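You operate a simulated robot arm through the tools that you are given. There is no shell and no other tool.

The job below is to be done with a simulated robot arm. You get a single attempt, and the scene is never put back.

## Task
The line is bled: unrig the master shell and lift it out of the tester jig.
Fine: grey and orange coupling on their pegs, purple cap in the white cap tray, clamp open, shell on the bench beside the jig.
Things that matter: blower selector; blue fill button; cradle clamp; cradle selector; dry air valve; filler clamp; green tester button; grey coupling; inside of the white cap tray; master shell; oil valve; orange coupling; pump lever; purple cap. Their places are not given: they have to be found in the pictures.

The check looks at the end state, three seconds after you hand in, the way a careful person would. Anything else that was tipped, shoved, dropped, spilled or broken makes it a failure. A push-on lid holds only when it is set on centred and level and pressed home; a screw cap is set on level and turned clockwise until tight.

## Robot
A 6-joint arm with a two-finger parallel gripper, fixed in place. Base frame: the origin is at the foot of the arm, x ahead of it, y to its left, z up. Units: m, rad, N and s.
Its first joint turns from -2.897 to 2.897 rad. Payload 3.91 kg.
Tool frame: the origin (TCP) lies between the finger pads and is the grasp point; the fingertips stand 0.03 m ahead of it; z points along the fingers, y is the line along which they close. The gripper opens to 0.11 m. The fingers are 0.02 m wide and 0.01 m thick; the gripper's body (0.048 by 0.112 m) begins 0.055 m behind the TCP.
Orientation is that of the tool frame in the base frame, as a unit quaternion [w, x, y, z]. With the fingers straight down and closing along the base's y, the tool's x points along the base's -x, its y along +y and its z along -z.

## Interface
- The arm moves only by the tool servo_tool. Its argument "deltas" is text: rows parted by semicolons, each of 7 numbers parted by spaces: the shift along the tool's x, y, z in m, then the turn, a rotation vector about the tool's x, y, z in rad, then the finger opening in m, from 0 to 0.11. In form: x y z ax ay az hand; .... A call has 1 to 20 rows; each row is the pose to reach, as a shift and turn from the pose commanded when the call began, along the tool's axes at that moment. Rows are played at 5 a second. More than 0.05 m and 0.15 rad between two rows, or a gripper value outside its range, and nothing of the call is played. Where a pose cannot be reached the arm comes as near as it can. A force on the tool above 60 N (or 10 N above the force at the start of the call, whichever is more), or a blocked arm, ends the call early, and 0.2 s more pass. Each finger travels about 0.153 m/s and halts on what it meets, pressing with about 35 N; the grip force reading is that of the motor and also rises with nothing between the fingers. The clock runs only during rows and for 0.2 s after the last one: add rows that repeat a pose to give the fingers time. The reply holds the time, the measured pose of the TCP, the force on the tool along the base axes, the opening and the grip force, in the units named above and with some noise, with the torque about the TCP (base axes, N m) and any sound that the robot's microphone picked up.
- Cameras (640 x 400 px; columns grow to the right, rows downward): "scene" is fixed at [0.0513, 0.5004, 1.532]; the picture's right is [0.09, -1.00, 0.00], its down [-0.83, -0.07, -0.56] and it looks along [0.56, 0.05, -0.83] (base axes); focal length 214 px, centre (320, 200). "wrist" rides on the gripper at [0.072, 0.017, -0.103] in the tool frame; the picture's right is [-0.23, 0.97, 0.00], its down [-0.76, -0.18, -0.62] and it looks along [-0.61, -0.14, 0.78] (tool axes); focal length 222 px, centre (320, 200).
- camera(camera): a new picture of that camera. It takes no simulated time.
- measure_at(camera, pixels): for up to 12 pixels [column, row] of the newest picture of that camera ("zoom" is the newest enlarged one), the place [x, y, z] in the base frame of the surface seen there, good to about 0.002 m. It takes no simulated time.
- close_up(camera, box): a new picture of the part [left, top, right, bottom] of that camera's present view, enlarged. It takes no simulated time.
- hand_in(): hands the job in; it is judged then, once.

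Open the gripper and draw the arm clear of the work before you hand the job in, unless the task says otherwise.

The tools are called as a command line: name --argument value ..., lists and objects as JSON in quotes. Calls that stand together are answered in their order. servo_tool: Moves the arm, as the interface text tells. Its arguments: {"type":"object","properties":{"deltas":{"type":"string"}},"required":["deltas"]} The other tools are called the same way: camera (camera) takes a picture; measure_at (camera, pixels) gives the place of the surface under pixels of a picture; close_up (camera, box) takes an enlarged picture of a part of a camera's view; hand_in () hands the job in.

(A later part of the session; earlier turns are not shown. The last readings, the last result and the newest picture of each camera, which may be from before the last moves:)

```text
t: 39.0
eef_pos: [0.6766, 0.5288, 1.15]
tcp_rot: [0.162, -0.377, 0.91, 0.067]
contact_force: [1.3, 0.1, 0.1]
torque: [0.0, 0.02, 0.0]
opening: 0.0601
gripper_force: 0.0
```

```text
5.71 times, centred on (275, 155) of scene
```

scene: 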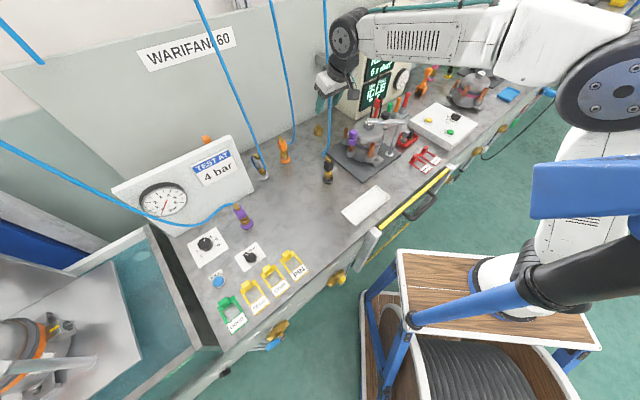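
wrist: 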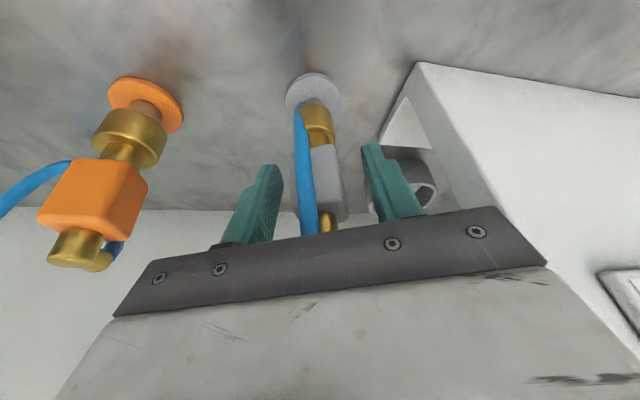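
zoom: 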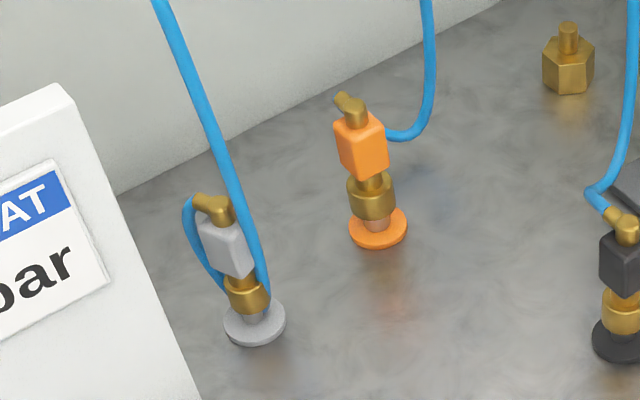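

Both couplings look properly seated. I move over the purple cap and bring the tool back to vertical.

servo_tool --deltas "0.0137 -0.0205 0.0003 0 0.0875 0 0.06; 0.0274 -0.041 0.0006 0 0.175 0 0.06; 0.041 -0.0615 0.001 0 0.2625 0 0.06; 0.0547 -0.082 0.0013 0 0.35 0 0.06; 0.0547 -0.082 0.0013 0 0.35 0 0.06"

camera --camera "wrist"

close_up --camera "scene" --box '[340, 115, 375, 160]'

measure_at --camera "zoom" --pixels '[[290, 140], [260, 150], [320, 150], [280, 165], [300, 165], [265, 200], [285, 205], [310, 200], [285, 220], [285, 240], [260, 215], [310, 215]]'

```text
t: 40.2
eef_pos: [0.6973, 0.4327, 1.1296]
tcp_rot: [0.0, -0.382, 0.924, 0.0]
contact_force: [0.0, 0.5, 0.0]
torque: [-0.01, 0.0, -0.04]
opening: 0.0599
gripper_force: 0.1
```

```text
taken
```

wrist: 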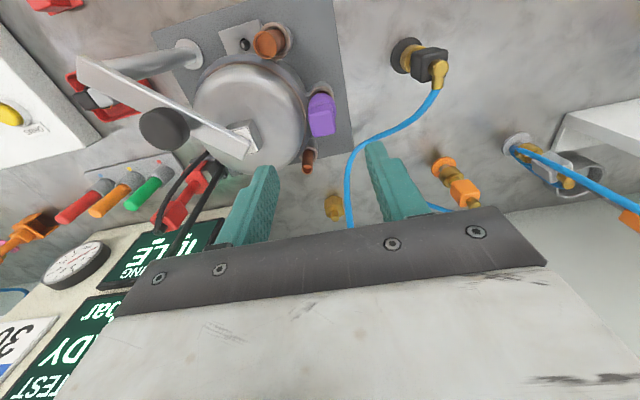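

```text
8.89 times, centred on (358, 138) of scene
```

zoom: 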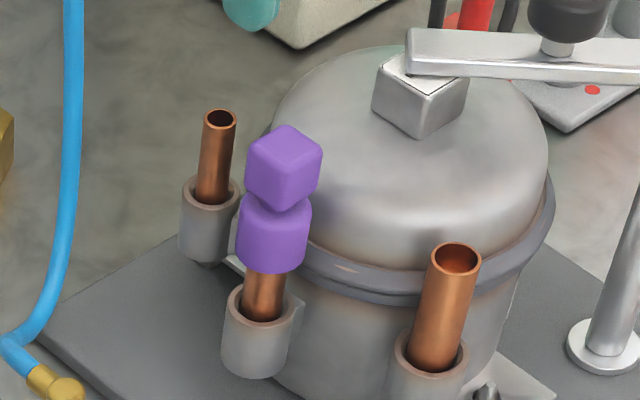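

```text
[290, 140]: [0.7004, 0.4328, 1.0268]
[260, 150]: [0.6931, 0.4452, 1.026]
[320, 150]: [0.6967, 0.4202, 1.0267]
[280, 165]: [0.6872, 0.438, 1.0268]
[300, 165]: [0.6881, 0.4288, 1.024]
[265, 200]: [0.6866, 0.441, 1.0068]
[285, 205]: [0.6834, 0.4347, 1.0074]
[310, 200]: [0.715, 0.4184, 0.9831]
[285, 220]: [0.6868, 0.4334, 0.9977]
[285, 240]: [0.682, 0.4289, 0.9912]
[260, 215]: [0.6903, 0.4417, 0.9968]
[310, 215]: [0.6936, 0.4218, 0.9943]
```

The cap's cube top is near (0.699,0.433,1.027). I take a wrist close-up and measure the cap from there for a second estimate.

close_up --camera "wrist" --box '[280, 80, 360, 170]'

measure_at --camera "zoom" --pixels '[[290, 195], [320, 195], [345, 190], [300, 160], [340, 160], [320, 215], [350, 215], [300, 220], [330, 230], [330, 245], [320, 130], [330, 175]]'

```text
4.44 times, centred on (320, 125) of wrist
```

zoom: 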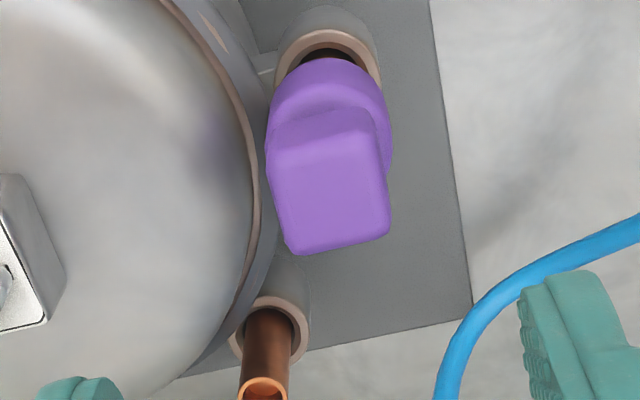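

```text
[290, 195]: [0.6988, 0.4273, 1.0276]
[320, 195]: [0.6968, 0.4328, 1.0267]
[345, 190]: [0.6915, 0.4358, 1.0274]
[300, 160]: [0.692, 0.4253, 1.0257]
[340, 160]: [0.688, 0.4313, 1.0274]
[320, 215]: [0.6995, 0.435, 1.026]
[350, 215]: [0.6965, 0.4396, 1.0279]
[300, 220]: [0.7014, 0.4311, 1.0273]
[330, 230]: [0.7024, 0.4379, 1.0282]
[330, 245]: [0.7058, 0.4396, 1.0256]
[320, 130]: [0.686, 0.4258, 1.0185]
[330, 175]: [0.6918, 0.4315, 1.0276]
```

I check the dome height next to the cap, where the inner finger will come down.

measure_at --camera "zoom" --pixels '[[245, 160], [230, 160], [210, 170], [190, 180], [170, 190], [150, 200], [250, 200], [220, 130], [120, 200], [60, 200], [30, 250], [200, 250]]'

```text
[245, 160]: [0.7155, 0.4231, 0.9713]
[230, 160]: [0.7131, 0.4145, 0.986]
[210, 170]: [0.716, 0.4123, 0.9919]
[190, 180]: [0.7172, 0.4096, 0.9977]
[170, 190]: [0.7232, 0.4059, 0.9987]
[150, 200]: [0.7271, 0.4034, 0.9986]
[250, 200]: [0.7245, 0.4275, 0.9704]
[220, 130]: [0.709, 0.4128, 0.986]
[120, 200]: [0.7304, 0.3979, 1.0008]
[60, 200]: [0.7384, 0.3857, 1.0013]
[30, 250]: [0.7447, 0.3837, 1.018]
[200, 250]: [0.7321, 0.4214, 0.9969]
```

The dome is about z≈0.998 there, so I stop with the fingertips at z≈1.006, which still covers most of the cap's cube. I descend with opening 0.045 and close.

servo_tool --deltas "0 0.0005 0.03 0 0 0 0.045; 0 0.0008 0.06 0 0 0 0.045; 0 0.0008 0.08 0 0 0 0.045; 0 0.0008 0.0936 0 0 0 0.045; 0 0.0008 0.0936 0 0 0 0.045"

camera --camera "wrist"

close_up --camera "scene" --box '[330, 90, 390, 160]'

```text
t: 41.4
eef_pos: [0.6965, 0.4322, 1.0342]
tcp_rot: [-0.001, -0.382, 0.924, 0.0]
contact_force: [-0.5, 0.0, 0.7]
torque: [0.01, -0.01, 0.0]
opening: 0.0452
gripper_force: 0.0
```

```text
taken
```

wrist: 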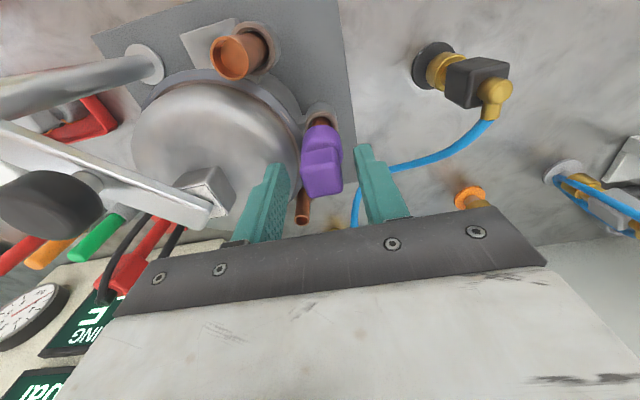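

```text
5.71 times, centred on (360, 125) of scene
```

zoom: 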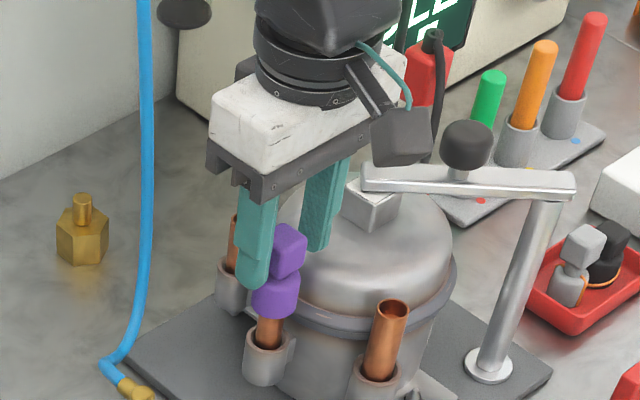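

The purple cube is between the fingers. I close gently.

servo_tool --deltas "0 0 0 0 0 0 0.035; 0 0 0 0 0 0 0.027; 0 0 0 0 0 0 0.02; 0 0 0 0 0 0 0.01; 0 0 0 0 0 0 0.01; 0 0 0 0 0 0 0.01"

servo_tool --deltas "0 0 -0.003 0 0 0 0.01; 0 0 -0.006 0 0 0 0.01; 0 0 -0.010 0 0 0 0.01; 0 0 -0.015 0 0 0 0.01"

camera --camera "wrist"

close_up --camera "scene" --box '[330, 90, 390, 160]'

```text
t: 42.8
eef_pos: [0.6967, 0.433, 1.0351]
tcp_rot: [0.0, -0.382, 0.924, 0.0]
contact_force: [-1.7, 3.6, 0.6]
torque: [0.13, 0.07, 0.05]
opening: 0.0223
gripper_force: 35.1
```

```text
t: 43.8
eef_pos: [0.6974, 0.4332, 1.049]
tcp_rot: [0.0, -0.383, 0.924, 0.0]
contact_force: [-0.1, 0.0, -0.6]
torque: [-0.02, -0.02, 0.05]
opening: 0.0223
gripper_force: 34.8
```

```text
taken
```

wrist: 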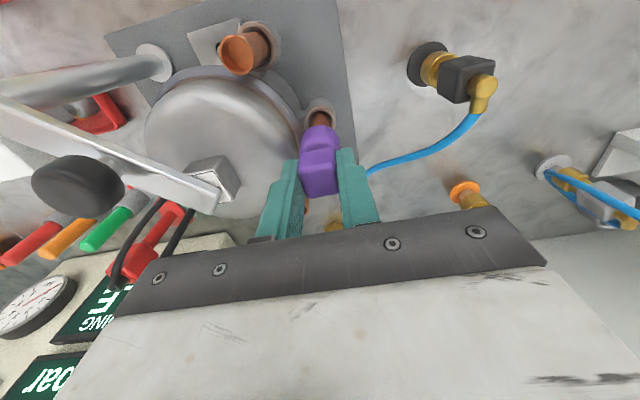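

```text
5.71 times, centred on (360, 125) of scene
```

zoom: 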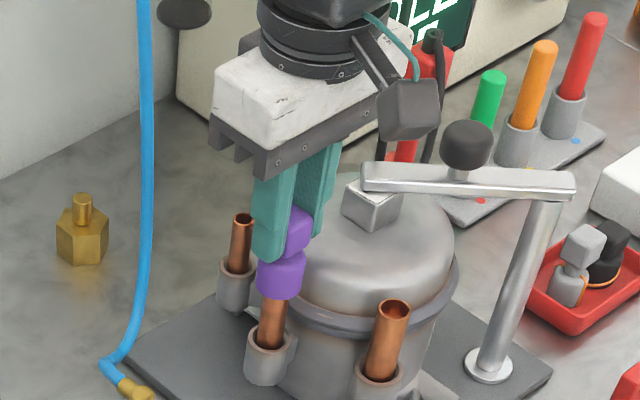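

The cap comes off easily. I lift it well clear and carry it over the white tray centre at about (0.49,0.365).

servo_tool --deltas "0 0 -0.03 0 0 0 0.01; 0 0 -0.065 0 0 0 0.01; 0.03 0.015 -0.07 0 0 0 0.01; 0.065 0.033 -0.07 0 0 0 0.01; 0.1 0.05 -0.07 0 0 0 0.01; 0.135 0.068 -0.07 0 0 0 0.01; 0.17 0.086 -0.07 0 0 0 0.01; 0.1945 0.0983 -0.07 0 0 0 0.01; 0.1945 0.0983 -0.07 0 0 0 0.01"

camera --camera "wrist"

camera --camera "scene"

measure_at --camera "scene" --pixels '[[345, 213], [356, 223], [388, 195], [377, 188], [366, 205], [352, 214], [380, 194]]'

```text
t: 45.8
eef_pos: [0.4888, 0.3652, 1.1193]
tcp_rot: [0.0, -0.383, 0.924, 0.0]
contact_force: [-0.4, 0.1, 0.0]
torque: [-0.04, 0.01, 0.02]
opening: 0.0225
gripper_force: 34.5
```

```text
taken
```

wrist: 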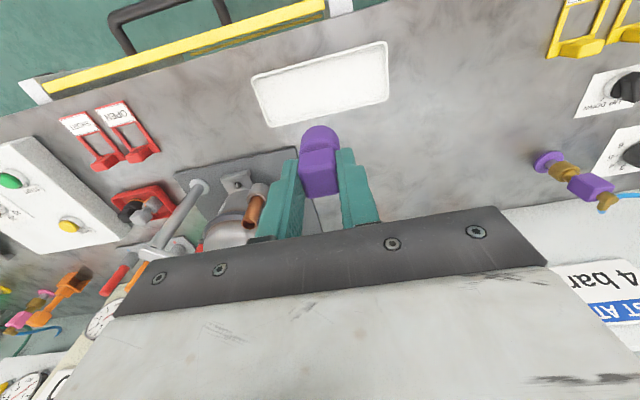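

```text
taken
```

scene: 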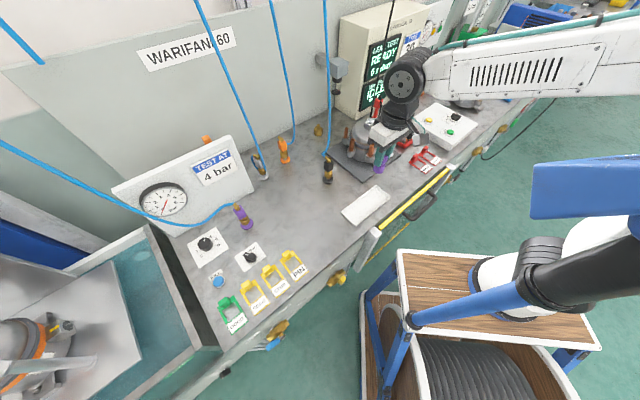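

```text
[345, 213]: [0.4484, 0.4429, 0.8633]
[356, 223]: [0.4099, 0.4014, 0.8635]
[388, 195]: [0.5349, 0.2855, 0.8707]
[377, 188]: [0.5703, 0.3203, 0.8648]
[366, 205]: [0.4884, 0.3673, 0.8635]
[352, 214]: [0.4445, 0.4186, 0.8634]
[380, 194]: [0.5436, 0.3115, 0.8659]
```

The cap hangs over the tray centre (tray corners average (0.491,0.363)). I lower it toward the tray floor at z≈0.863.

servo_tool --deltas "0 0 0.04 0 0 0 0.01; 0 0 0.08 0 0 0 0.01; 0 0 0.12 0 0 0 0.01; 0 0 0.15 0 0 0 0.01; 0 0 0.168 0 0 0 0.01; 0 0 0.174 0 0 0 0.01; 0 0 0.174 0 0 0 0.01"

close_up --camera "scene" --box '[335, 170, 395, 230]'

camera --camera "wrist"

```text
t: 47.4
eef_pos: [0.4895, 0.3658, 0.9472]
tcp_rot: [0.001, -0.383, 0.924, 0.001]
contact_force: [0.0, 0.3, 0.5]
torque: [-0.02, -0.02, -0.01]
opening: 0.0222
gripper_force: 35.1
```

```text
6.67 times, centred on (365, 200) of scene
```

zoom: 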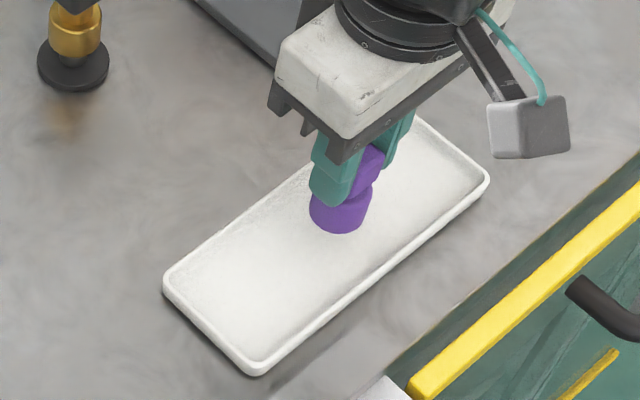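

```text
taken
```

wrist: 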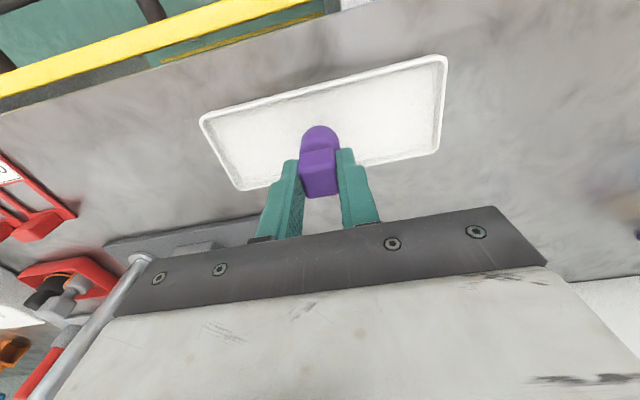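

Good alignment inside the tray. I lower the remaining distance in small steps until contact.

servo_tool --deltas "0 0 0.004 0 0 0 0.01; 0 0 0.008 0 0 0 0.01; 0 0 0.011 0 0 0 0.01; 0 0 0.013 0 0 0 0.01"

close_up --camera "scene" --box '[350, 185, 380, 215]'

```text
t: 48.4
eef_pos: [0.4887, 0.3663, 0.9333]
tcp_rot: [0.0, -0.383, 0.924, 0.001]
contact_force: [0.7, 0.5, 0.1]
torque: [0.0, -0.01, 0.01]
opening: 0.0222
gripper_force: 35.1
```

```text
13.33 times, centred on (365, 200) of scene
```

zoom: 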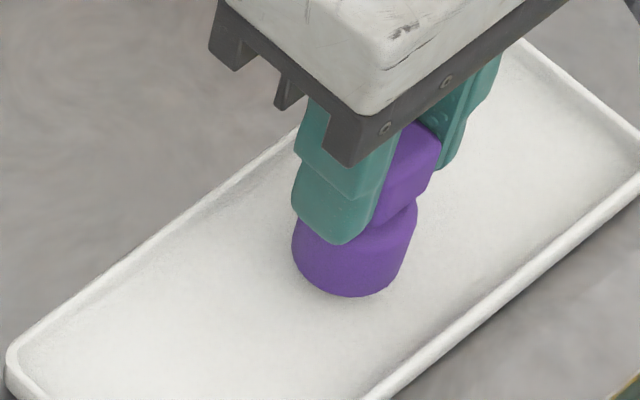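

No contact force yet at z=0.933. I go on down a few millimetres until I feel the tray floor.

servo_tool --deltas "0 0 0.002 0 0 0 0.01; 0 0 0.004 0 0 0 0.01; 0 0 0.004 0 0 0 0.01"

close_up --camera "scene" --box '[350, 185, 380, 215]'

measure_at --camera "zoom" --pixels '[[350, 260], [350, 275], [350, 290], [350, 296], [350, 305], [300, 250], [400, 260]]'

```text
t: 49.2
eef_pos: [0.488, 0.3653, 0.93]
tcp_rot: [0.0, -0.383, 0.924, 0.0]
contact_force: [-0.6, 0.0, -0.7]
torque: [0.0, 0.01, -0.01]
opening: 0.022
gripper_force: 35.0
```

```text
13.33 times, centred on (365, 200) of scene
```

zoom: 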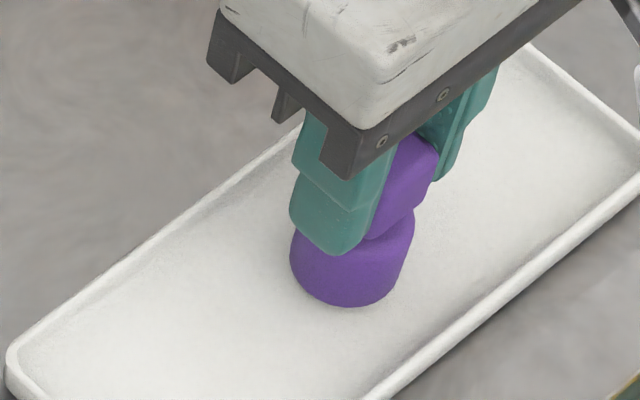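

```text
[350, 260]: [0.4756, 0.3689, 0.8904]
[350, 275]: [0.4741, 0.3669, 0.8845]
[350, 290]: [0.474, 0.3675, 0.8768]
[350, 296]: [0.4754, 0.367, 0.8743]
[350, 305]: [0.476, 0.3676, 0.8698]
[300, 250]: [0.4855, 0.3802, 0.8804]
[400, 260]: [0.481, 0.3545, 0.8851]
```

The cap's bottom edge is at about z≈0.869, so about 5 mm above the floor. I lower in 2 mm steps.

servo_tool --deltas "0 0 0.002 0 0 0 0.01; 0 0 0.004 0 0 0 0.01; 0 0 0.006 0 0 0 0.01; 0 0 0.006 0 0 0 0.01"

close_up --camera "scene" --box '[350, 185, 380, 215]'

```text
t: 50.2
eef_pos: [0.4893, 0.3643, 0.9248]
tcp_rot: [0.003, -0.382, 0.924, 0.001]
contact_force: [-4.6, -8.2, 42.8]
torque: [-0.45, 0.27, 0.02]
opening: 0.0222
gripper_force: 35.0
```

```text
13.33 times, centred on (365, 200) of scene
```

zoom: 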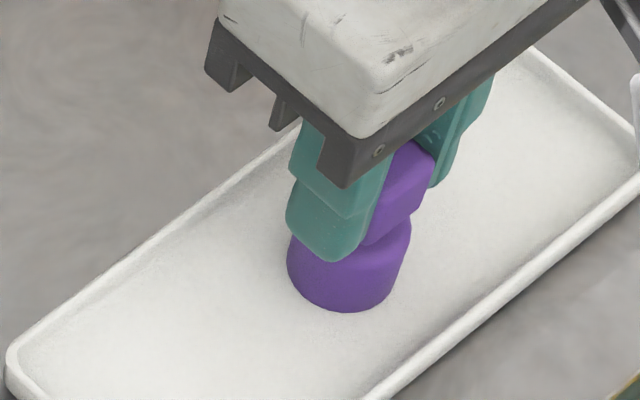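

The floor is reached (43 N). I back up 2 mm to unload, then open the fingers.

servo_tool --deltas "0 0 -0.002 0 0 0 0.01; 0 0 -0.0025 0 0 0 0.01; 0 0 -0.0025 0 0 0 0.024; 0 0 -0.0025 0 0 0 0.03; 0 0 -0.0025 0 0 0 0.04; 0 0 -0.0025 0 0 0 0.05; 0 0 -0.0025 0 0 0 0.05"

servo_tool --deltas "0 0 -0.02 0 0 0 0.05; 0 0 -0.045 0 0 0 0.05; 0 0 -0.085 0 0 0 0.05; 0 0 -0.13 0 0 0 0.05; 0 0 -0.17 0 0 0 0.05; 0 0 -0.21 0 0 0 0.05; 0 0 -0.25 0 0 0 0.05; 0 0 -0.25 0 0 0 0.05"

close_up --camera "scene" --box '[335, 170, 395, 230]'

camera --camera "wrist"

```text
t: 51.8
eef_pos: [0.4891, 0.3646, 0.9256]
tcp_rot: [0.0, -0.382, 0.924, 0.0]
contact_force: [0.6, 0.3, -0.4]
torque: [-0.04, 0.01, 0.0]
opening: 0.0501
gripper_force: 0.0
```

```text
t: 53.6
eef_pos: [0.488, 0.3656, 1.1749]
tcp_rot: [0.0, -0.383, 0.924, 0.0]
contact_force: [-0.5, -0.3, 0.7]
torque: [0.01, -0.01, 0.01]
opening: 0.0503
gripper_force: 0.1
```

```text
6.67 times, centred on (365, 200) of scene
```

zoom: 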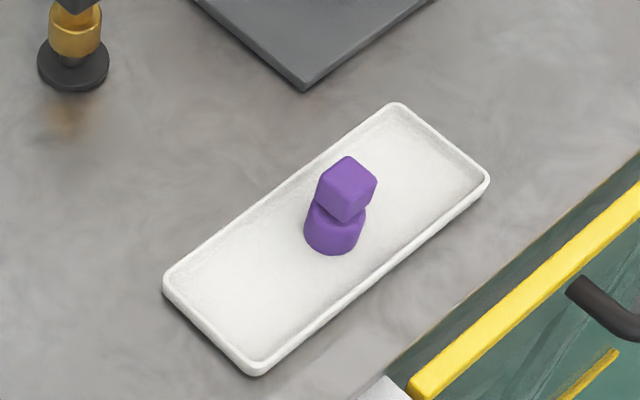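

```text
taken
```

wrist: 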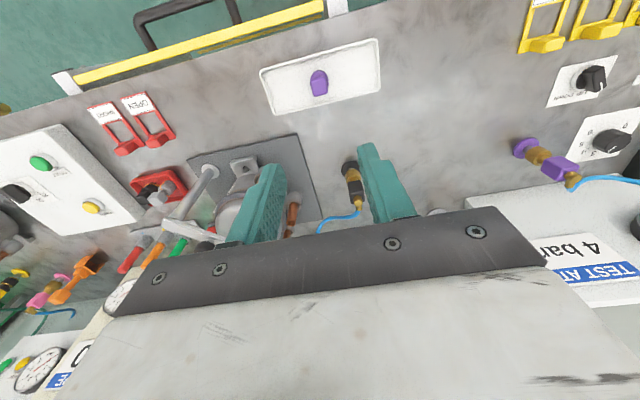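

The cap stands upright in the tray. Now I study the clamp: post, bar and knob, with high zoom in the scene view.

close_up --camera "scene" --box '[365, 105, 405, 140]'

measure_at --camera "zoom" --pixels '[[185, 160], [185, 175], [250, 170], [300, 180], [370, 180], [450, 190], [500, 195], [290, 105], [290, 125], [260, 110], [320, 110], [290, 90]]'

measure_at --camera "zoom" --pixels '[[300, 155], [300, 165], [180, 200], [150, 190], [210, 210], [490, 230], [480, 250], [165, 165], [230, 160], [400, 165], [490, 170], [520, 190]]'

```text
11.43 times, centred on (385, 122) of scene
```

zoom: 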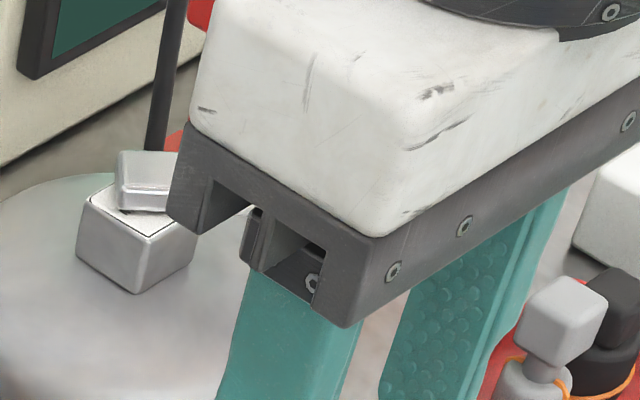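

```text
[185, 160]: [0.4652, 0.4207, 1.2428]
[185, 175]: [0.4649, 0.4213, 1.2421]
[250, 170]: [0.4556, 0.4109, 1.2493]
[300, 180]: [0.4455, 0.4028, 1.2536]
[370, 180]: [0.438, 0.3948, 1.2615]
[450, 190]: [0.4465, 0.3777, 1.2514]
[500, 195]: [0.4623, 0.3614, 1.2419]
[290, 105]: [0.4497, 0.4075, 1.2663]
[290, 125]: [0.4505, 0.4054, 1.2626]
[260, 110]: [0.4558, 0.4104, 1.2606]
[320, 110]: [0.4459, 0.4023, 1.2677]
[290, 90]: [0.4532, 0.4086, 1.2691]
```

```text
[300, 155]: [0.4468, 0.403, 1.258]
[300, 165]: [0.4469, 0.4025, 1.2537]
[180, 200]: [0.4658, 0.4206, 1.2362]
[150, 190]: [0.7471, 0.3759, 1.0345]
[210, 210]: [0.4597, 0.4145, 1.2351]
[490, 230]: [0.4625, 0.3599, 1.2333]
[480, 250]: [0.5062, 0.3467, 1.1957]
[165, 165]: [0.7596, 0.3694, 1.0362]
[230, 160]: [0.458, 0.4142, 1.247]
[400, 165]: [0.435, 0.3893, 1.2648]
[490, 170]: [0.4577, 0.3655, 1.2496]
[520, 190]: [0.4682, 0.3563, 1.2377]
```

The gripper hides the clamp from the scene camera. I move it to the right side so both cameras can see the clamp.

servo_tool --deltas "0.0005 -0.04 -0.006 0 0 0 0.05; 0.001 -0.08 -0.012 0 0 0 0.05; 0.0015 -0.12 -0.018 0 0 0 0.05; 0.0021 -0.1605 -0.025 0 0 0 0.05; 0.0021 -0.1605 -0.025 0 0 0 0.05"

camera --camera "wrist"

close_up --camera "scene" --box '[355, 100, 405, 145]'

close_up --camera "wrist" --box '[230, 80, 370, 220]'

```text
t: 54.8
eef_pos: [0.5991, 0.2469, 1.2014]
tcp_rot: [0.0, -0.383, 0.924, 0.0]
contact_force: [-0.9, 0.6, 0.5]
torque: [0.02, -0.01, 0.04]
opening: 0.05
gripper_force: 0.0
```

```text
taken
```

wrist: 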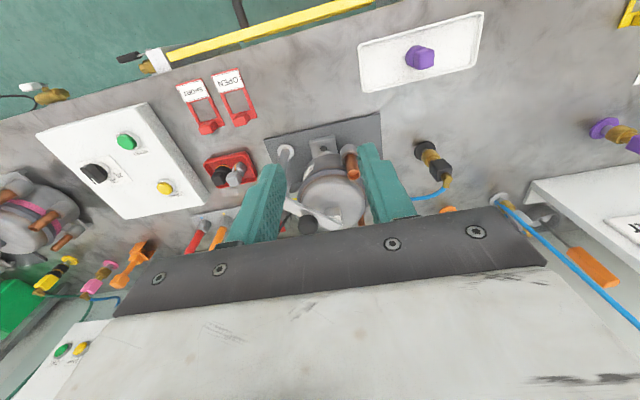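

```text
8.89 times, centred on (380, 122) of scene
```

zoom: 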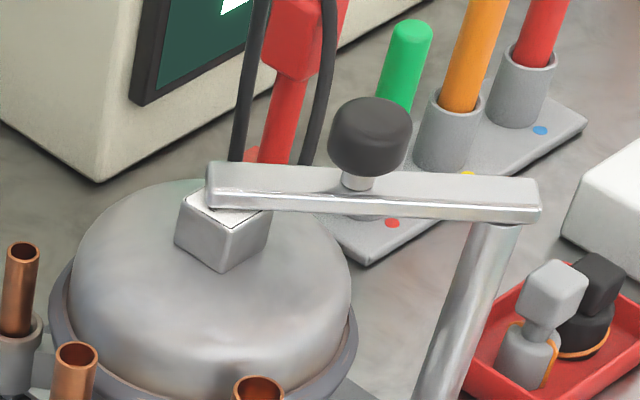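

```text
2.86 times, centred on (300, 150) of wrist
```

zoom: 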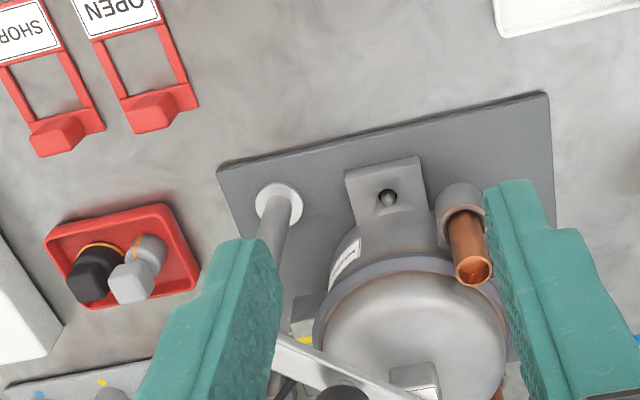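

Now the clamp is well visible in the scene zoom. I measure the bar, knob, nub, post and tube tops.

close_up --camera "scene" --box '[355, 100, 405, 145]'

measure_at --camera "zoom" --pixels '[[215, 170], [215, 205], [260, 180], [300, 190], [420, 190], [500, 195], [530, 185], [535, 215], [370, 120], [370, 105], [335, 140], [408, 140]]'

measure_at --camera "zoom" --pixels '[[360, 182], [370, 160], [225, 215], [195, 215], [220, 250], [250, 235], [265, 390], [75, 355], [22, 248], [470, 280], [490, 225], [380, 213]]'

measure_at --camera "zoom" --pixels '[[400, 40], [480, 10], [455, 60], [300, 40], [250, 100], [320, 130], [540, 130], [450, 150], [520, 90], [205, 175], [545, 200], [390, 222]]'

```text
8.89 times, centred on (380, 122) of scene
```

zoom: 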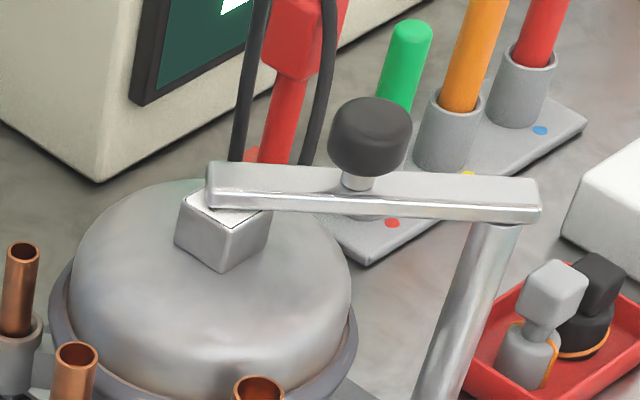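

```text
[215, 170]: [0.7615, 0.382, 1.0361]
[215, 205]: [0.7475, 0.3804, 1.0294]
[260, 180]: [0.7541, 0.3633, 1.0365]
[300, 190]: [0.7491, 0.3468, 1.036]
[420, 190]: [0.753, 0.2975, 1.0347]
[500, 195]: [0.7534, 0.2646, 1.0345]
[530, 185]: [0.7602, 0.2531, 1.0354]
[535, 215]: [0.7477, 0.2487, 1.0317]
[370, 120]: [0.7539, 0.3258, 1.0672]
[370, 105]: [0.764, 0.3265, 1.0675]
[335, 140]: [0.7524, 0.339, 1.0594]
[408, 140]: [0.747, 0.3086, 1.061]
```

```text
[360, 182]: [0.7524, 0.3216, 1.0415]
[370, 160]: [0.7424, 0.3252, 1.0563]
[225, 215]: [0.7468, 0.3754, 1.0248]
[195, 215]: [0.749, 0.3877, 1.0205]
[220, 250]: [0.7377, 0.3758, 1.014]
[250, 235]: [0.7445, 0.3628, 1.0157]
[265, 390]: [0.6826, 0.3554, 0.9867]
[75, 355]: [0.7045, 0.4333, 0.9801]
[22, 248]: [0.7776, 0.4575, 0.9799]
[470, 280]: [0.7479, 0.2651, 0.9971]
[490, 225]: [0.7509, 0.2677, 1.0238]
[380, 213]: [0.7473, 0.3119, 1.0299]
```

```text
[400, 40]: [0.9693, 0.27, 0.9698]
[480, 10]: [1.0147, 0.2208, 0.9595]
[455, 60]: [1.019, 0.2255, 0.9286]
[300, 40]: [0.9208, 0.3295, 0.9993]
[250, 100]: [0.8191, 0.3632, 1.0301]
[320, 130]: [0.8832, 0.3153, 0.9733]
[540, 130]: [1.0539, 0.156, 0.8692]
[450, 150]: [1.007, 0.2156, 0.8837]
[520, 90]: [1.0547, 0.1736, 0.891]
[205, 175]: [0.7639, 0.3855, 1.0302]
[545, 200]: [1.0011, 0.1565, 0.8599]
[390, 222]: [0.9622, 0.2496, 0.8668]
```

The bar (top z=1.036) lies along y from the post at (0.758,0.265) to the shell's nub at (0.757,0.376); the knob is at (0.758,0.324), z 1.047–1.068. All tube tops are below the bar, so I go above the knob.

servo_tool --deltas "-0.0334 -0.0116 0.010 0 0 0 0.06; -0.0668 -0.0232 0.020 0 0 0 0.06; -0.1001 -0.0348 0.03 0 0 0 0.06; -0.1335 -0.0464 0.045 0 0 0 0.06; -0.1669 -0.058 0.065 0 0 0 0.06; -0.1669 -0.058 0.065 0 0 0 0.06"

camera --camera "wrist"

close_up --camera "scene" --box '[350, 80, 410, 145]'

```text
t: 56.2
eef_pos: [0.7615, 0.3256, 1.1373]
tcp_rot: [0.0, -0.383, 0.924, 0.001]
contact_force: [0.6, -0.1, -0.6]
torque: [0.0, 0.01, 0.01]
opening: 0.06
gripper_force: 0.0
```

```text
taken
```

wrist: 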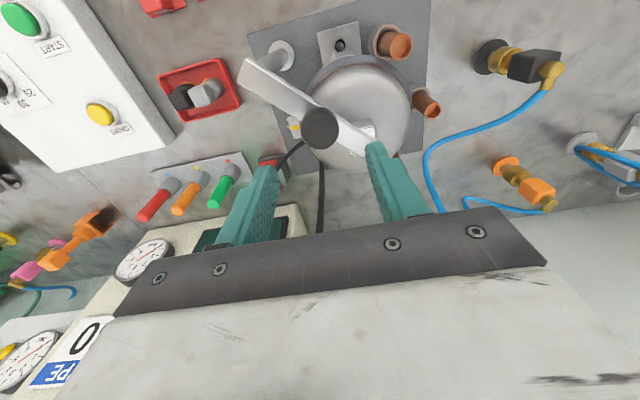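

```text
6.15 times, centred on (380, 112) of scene
```

zoom: 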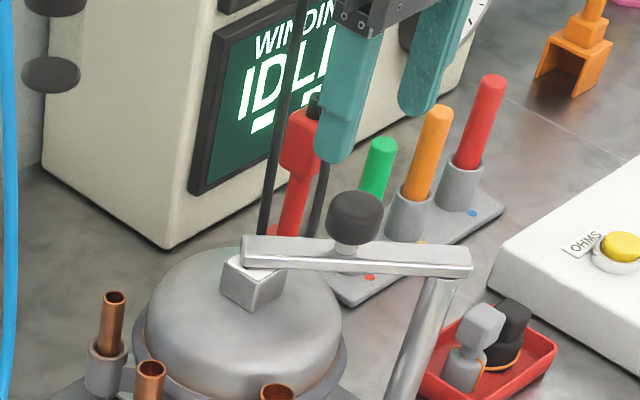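

Two black cables appear near the fingers at wrist (320,200) and (290,155). I measure them before descending.

measure_at --camera "wrist" --pixels '[[320, 200], [319, 220], [321, 175], [291, 155], [283, 165], [320, 128], [310, 120], [332, 125], [320, 110], [320, 140], [265, 160], [360, 130]]'

close_up --camera "wrist" --box '[230, 40, 430, 240]'

```text
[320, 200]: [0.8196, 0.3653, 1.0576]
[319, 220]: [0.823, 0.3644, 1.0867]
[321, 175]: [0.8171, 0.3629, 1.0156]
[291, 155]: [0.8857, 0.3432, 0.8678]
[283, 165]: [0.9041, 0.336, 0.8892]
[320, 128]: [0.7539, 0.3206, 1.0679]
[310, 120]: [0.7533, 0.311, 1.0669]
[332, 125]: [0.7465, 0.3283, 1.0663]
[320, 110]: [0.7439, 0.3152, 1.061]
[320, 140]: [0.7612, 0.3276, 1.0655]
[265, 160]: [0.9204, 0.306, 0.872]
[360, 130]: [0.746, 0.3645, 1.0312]
```

```text
2.00 times, centred on (330, 140) of wrist
```

zoom: 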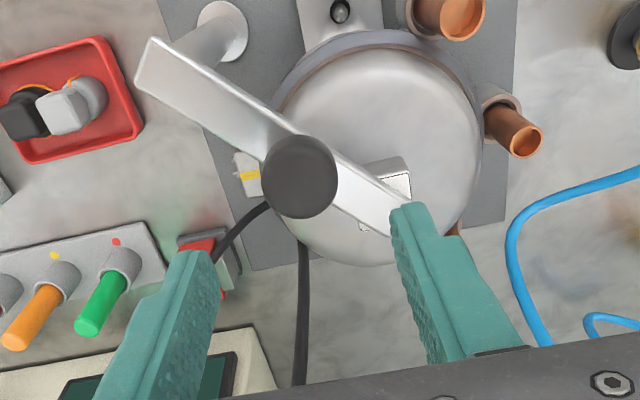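

The cables are about 7 cm away, clear of the hand. I shift 6 mm to centre on the knob (≈(0.756,0.3225)) and descend so the fingertips stop just above the bar.

servo_tool --deltas "0.006 0.0018 0.01 0 0 0 0.06; 0.006 0.0018 0.03 0 0 0 0.06; 0.006 0.0018 0.05 0 0 0 0.06; 0.006 0.0018 0.066 0 0 0 0.06; 0.006 0.0018 0.066 0 0 0 0.06"

camera --camera "wrist"

close_up --camera "scene" --box '[355, 90, 405, 140]'

```text
t: 57.4
eef_pos: [0.7555, 0.3223, 1.0722]
tcp_rot: [0.001, -0.382, 0.924, 0.0]
contact_force: [0.0, -0.6, -0.4]
torque: [0.0, -0.04, 0.02]
opening: 0.0598
gripper_force: 0.1
```

```text
taken
```

wrist: 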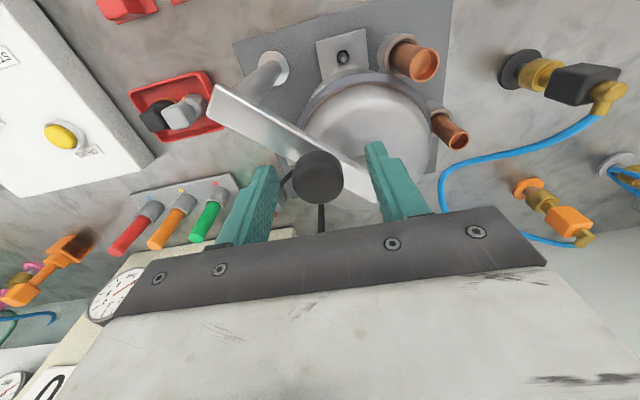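

```text
8.00 times, centred on (380, 115) of scene
```

zoom: 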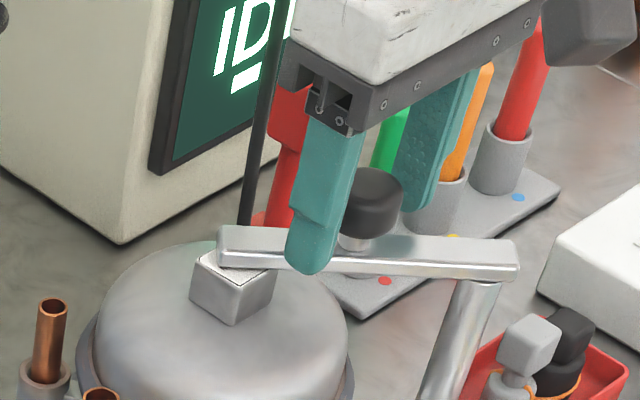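

The knob is between the fingers at wrist (318,178). I close on it.

servo_tool --deltas "0 0 0 0 0 0 0.045; 0 0 0 0 0 0 0.036; 0 0 0 0 0 0 0.03; 0 0 0 0 0 0 0.02; 0 0 0 0 0 0 0.02; 0 0 0 0 0 0 0.02"

camera --camera "wrist"

```text
t: 58.8
eef_pos: [0.7546, 0.3229, 1.0723]
tcp_rot: [0.0, -0.381, 0.925, 0.0]
contact_force: [0.3, -4.6, -0.5]
torque: [0.12, 0.31, -0.05]
opening: 0.0317
gripper_force: 45.0
```

```text
taken
```

wrist: 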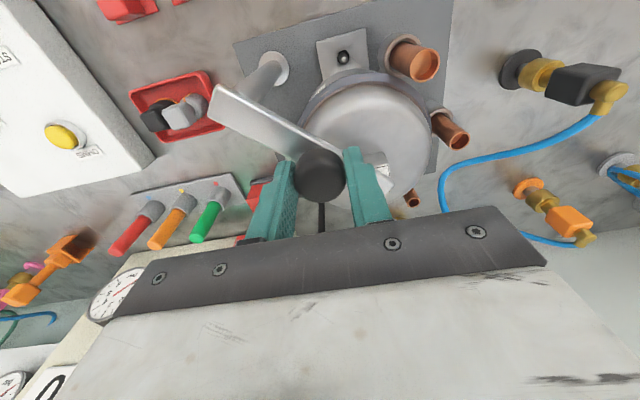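

The knob is held (opening 0.0317). I try a small sideways move of the knob toward −x (toward the robot) to feel whether the bar swings.

servo_tool --deltas "0.0014 0.0014 0 0 0 0 0.02; 0.0028 0.0028 0 0 0 0 0.02; 0.0042 0.0042 0 0 0 0 0.02; 0.0042 0.0042 0 0 0 0 0.02"

camera --camera "wrist"

```text
t: 59.8
eef_pos: [0.749, 0.3234, 1.071]
tcp_rot: [0.001, -0.383, 0.924, 0.0]
contact_force: [4.9, -6.9, 13.6]
torque: [-0.12, -0.13, 0.14]
opening: 0.0317
gripper_force: 44.6
```

```text
taken
```

wrist: 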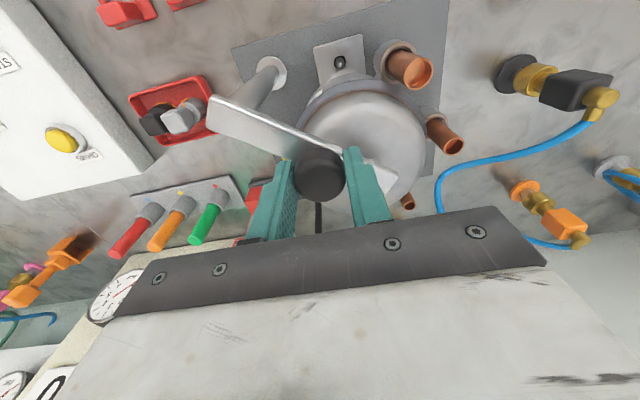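

The knob followed to x=0.749 with small forces, so the bar swings. I check the scene view for what moved.

close_up --camera "scene" --box '[355, 90, 405, 140]'

measure_at --camera "zoom" --pixels '[[240, 240], [240, 260], [270, 250], [400, 245], [450, 250], [500, 255], [510, 270], [480, 270], [225, 245], [430, 265], [380, 200], [395, 230]]'

```text
8.00 times, centred on (380, 115) of scene
```

zoom: 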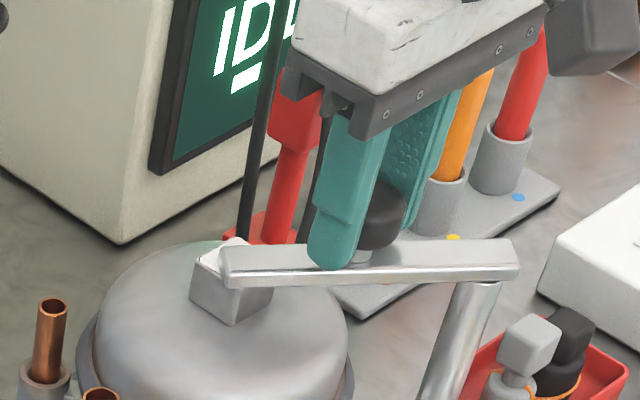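

```text
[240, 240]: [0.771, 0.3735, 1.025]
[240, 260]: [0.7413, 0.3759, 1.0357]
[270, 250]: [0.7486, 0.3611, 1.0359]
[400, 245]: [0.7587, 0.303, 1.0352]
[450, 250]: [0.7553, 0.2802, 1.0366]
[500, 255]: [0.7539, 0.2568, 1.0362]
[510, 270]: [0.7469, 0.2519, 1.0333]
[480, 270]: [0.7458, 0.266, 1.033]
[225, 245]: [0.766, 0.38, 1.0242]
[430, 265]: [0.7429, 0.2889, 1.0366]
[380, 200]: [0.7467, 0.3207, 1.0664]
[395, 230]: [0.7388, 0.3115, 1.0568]
```

The bar swings about the post's vertical axis, tip already 1 cm toward −x. I continue along the arc (radius 0.059 about (0.757,0.264)), turning the hand partly with it, first half of the swing.

servo_tool --deltas "0.0061 0.0041 -0.001 0 0 -0.062 0.02; 0.0129 0.0076 -0.001 0 0 -0.127 0.02; 0.0201 0.0102 -0.001 0 0 -0.192 0.02; 0.0276 0.0117 -0.001 0 0 -0.257 0.02; 0.0353 0.0124 -0.001 0 0 -0.322 0.02; 0.0353 0.0124 -0.001 0 0 -0.322 0.02"

camera --camera "wrist"

close_up --camera "scene" --box '[345, 90, 415, 160]'

```text
t: 61.2
eef_pos: [0.7149, 0.3064, 1.0692]
tcp_rot: [-0.001, -0.526, 0.851, 0.0]
contact_force: [8.2, -1.3, 6.8]
torque: [0.23, -0.51, 0.34]
opening: 0.0318
gripper_force: 45.1
```

```text
taken
```

wrist: 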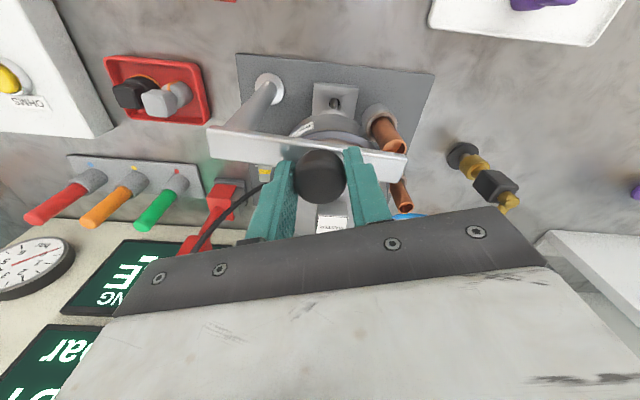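

```text
5.71 times, centred on (380, 125) of scene
```

zoom: 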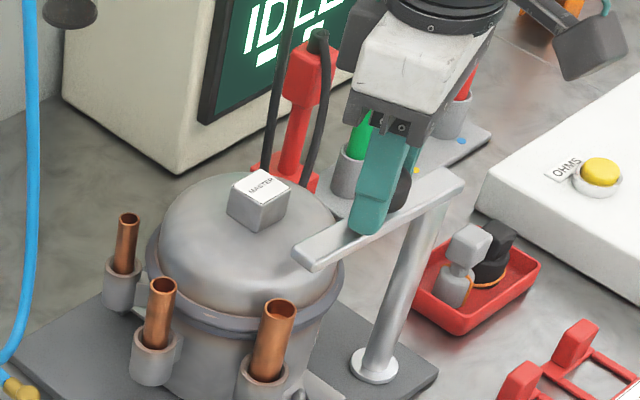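

The bar swings freely and the shell's nub (marked MASTER) is now free. I continue the arc to about 90°.

servo_tool --deltas "0.0069 0.0019 -0.001 0 0 -0.06 0.02; 0.0146 0.0030 -0.001 0 0 -0.125 0.02; 0.0222 0.0031 -0.001 0 0 -0.19 0.02; 0.0299 0.0021 -0.001 0 0 -0.255 0.02; 0.0375 0.0002 -0.001 0 0 -0.32 0.02; 0.0446 -0.0027 -0.001 0 0 -0.385 0.02; 0.0446 -0.0027 -0.001 0 0 -0.385 0.02"

camera --camera "wrist"

close_up --camera "scene" --box '[345, 90, 415, 160]'

```text
t: 62.8
eef_pos: [0.6943, 0.2659, 1.0702]
tcp_rot: [-0.003, -0.679, 0.734, 0.0]
contact_force: [-51.9, 10.0, -26.1]
torque: [0.25, -0.29, 0.34]
opening: 0.0317
gripper_force: 44.9
```

```text
taken
```

wrist: 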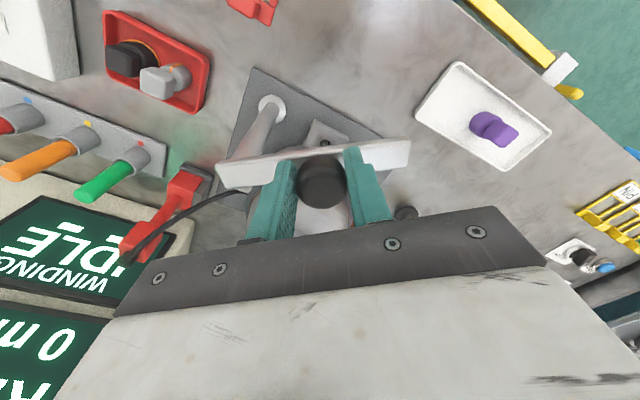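

```text
5.71 times, centred on (380, 125) of scene
```

zoom: 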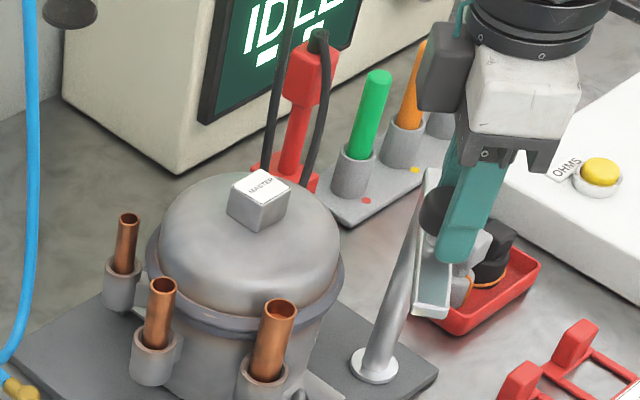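

The bar is at about 90°, with a radial force of 52 N from a slight radius mismatch. I relieve it by moving 3 mm toward −x and re-read the force.

servo_tool --deltas "0 0.0015 0 0 0 0 0.02; 0 0.003 0 0 0 0 0.02; 0 0.003 0 0 0 0 0.02"

```text
t: 63.6
eef_pos: [0.6945, 0.2665, 1.0702]
tcp_rot: [-0.001, -0.678, 0.735, -0.001]
contact_force: [-30.3, 3.9, -28.0]
torque: [-0.53, -0.19, 0.18]
opening: 0.0317
gripper_force: 44.6
```

The force halved. I relieve a further 4 mm toward −x and 1.5 mm down.

servo_tool --deltas "0 0.002 0.0008 0 0 0 0.02; 0 0.004 0.0015 0 0 0 0.02; 0 0.004 0.0015 0 0 0 0.02"

```text
t: 64.4
eef_pos: [0.6935, 0.2659, 1.0694]
tcp_rot: [0.003, -0.678, 0.735, -0.001]
contact_force: [25.4, -5.3, -8.2]
torque: [-1.01, 0.24, -0.12]
opening: 0.0315
gripper_force: 44.8
```

The zero-force radius lies between; a circle fit of the knob positions gives pivot (0.758,0.258), R=0.0646, so the bar is at ≈83°. I correct and swing it on to ≈108°.

servo_tool --deltas "-0.0002 -0.002 0.0005 0 0 0 0.02; 0.0048 -0.0021 0.0005 0 0 -0.037 0.02; 0.0096 -0.0022 0.0005 0 0 -0.075 0.02; 0.0143 -0.0030 0.0005 0 0 -0.112 0.02; 0.0190 -0.0039 0.0005 0 0 -0.15 0.02; 0.0236 -0.0055 0.0005 0 0 -0.187 0.02; 0.0282 -0.0072 0.0005 0 0 -0.225 0.02; 0.0282 -0.0072 0.0005 0 0 -0.225 0.02"

close_up --camera "scene" --box '[345, 90, 415, 160]'

camera --camera "wrist"

```text
t: 66.2
eef_pos: [0.6953, 0.2379, 1.0684]
tcp_rot: [0.0, 0.757, -0.654, 0.0]
contact_force: [0.3, -2.2, -1.4]
torque: [-0.07, 0.04, -0.01]
opening: 0.0199
gripper_force: 0.0
```

```text
5.71 times, centred on (380, 125) of scene
```

zoom: 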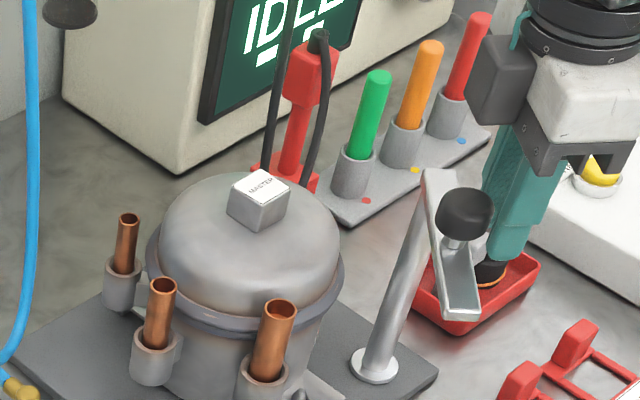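

```text
taken
```

wrist: 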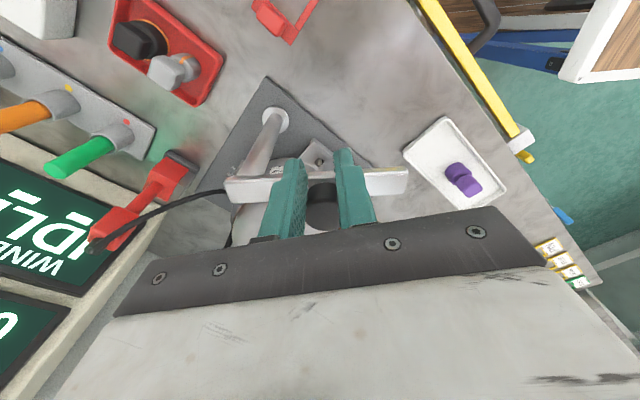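

The fingers slipped off sideways at what is probably the hinge's end stop; the bar stands open at about 90°. I measure the bar's present position before moving away.

measure_at --camera "zoom" --pixels '[[432, 180], [440, 200], [452, 260], [462, 300], [475, 300], [466, 200], [466, 190], [430, 190], [445, 300], [258, 185], [490, 270], [520, 200]]'

close_up --camera "scene" --box '[380, 100, 420, 150]'

```text
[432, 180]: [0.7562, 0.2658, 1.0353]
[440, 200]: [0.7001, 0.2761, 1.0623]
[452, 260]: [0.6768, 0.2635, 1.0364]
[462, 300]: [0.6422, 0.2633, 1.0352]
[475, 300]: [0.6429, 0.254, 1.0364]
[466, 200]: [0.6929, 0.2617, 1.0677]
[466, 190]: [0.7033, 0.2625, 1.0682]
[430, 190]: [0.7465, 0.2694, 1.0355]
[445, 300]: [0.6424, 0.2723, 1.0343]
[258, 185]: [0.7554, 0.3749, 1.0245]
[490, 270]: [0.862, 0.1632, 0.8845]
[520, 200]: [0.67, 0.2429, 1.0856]
```

```text
8.00 times, centred on (400, 125) of scene
```

zoom: 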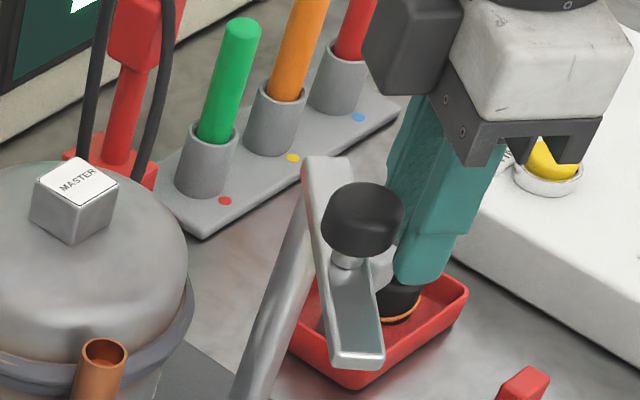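

The bar lies along −x from the post (tip at (0.6425,0.2635)), i.e. opened 90° to its stop. I raise the hand, turn it back to the 45° yaw and go above the shell's nub at (0.756,0.3755).

servo_tool --deltas "0 0 -0.03 0 0 0 0.02; 0 0 -0.07 0 0 0 0.02; -0.0182 -0.0114 -0.07 0 0 0.133 0.03; -0.0363 -0.0229 -0.07 0 0 0.266 0.04; -0.0545 -0.0343 -0.07 0 0 0.399 0.05; -0.0727 -0.0458 -0.07 0 0 0.532 0.06; -0.0908 -0.0572 -0.07 0 0 0.666 0.06; -0.109 -0.0686 -0.07 0 0 0.799 0.06; -0.1272 -0.0801 -0.07 0 0 0.932 0.06; -0.1272 -0.0801 -0.07 0 0 0.932 0.06"

camera --camera "wrist"

close_up --camera "scene" --box '[335, 90, 415, 170]'

```text
t: 68.4
eef_pos: [0.7558, 0.3754, 1.1392]
tcp_rot: [0.0, -0.382, 0.924, 0.0]
contact_force: [-0.7, 0.7, -0.4]
torque: [-0.01, -0.01, 0.0]
opening: 0.06
gripper_force: 0.1
```

```text
taken
```

wrist: 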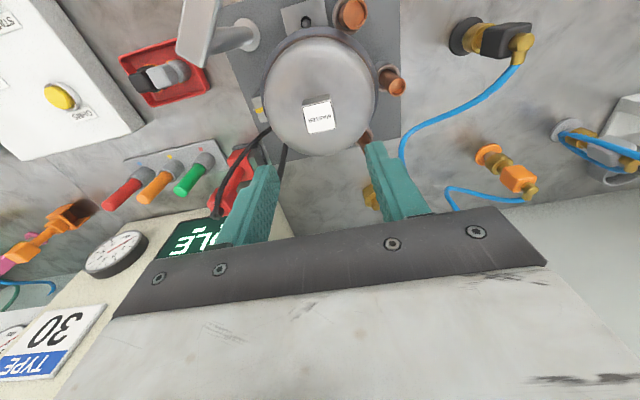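

```text
5.00 times, centred on (375, 130) of scene
```

zoom: 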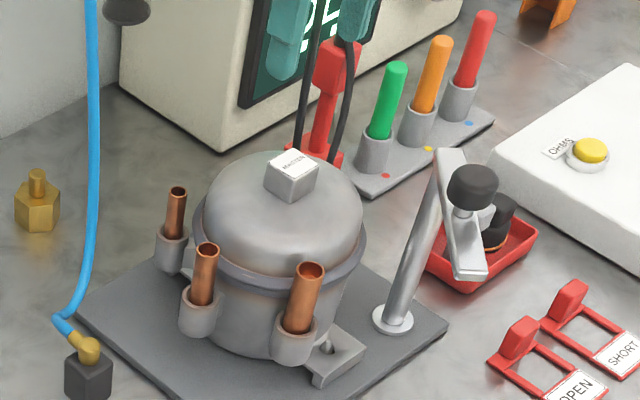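

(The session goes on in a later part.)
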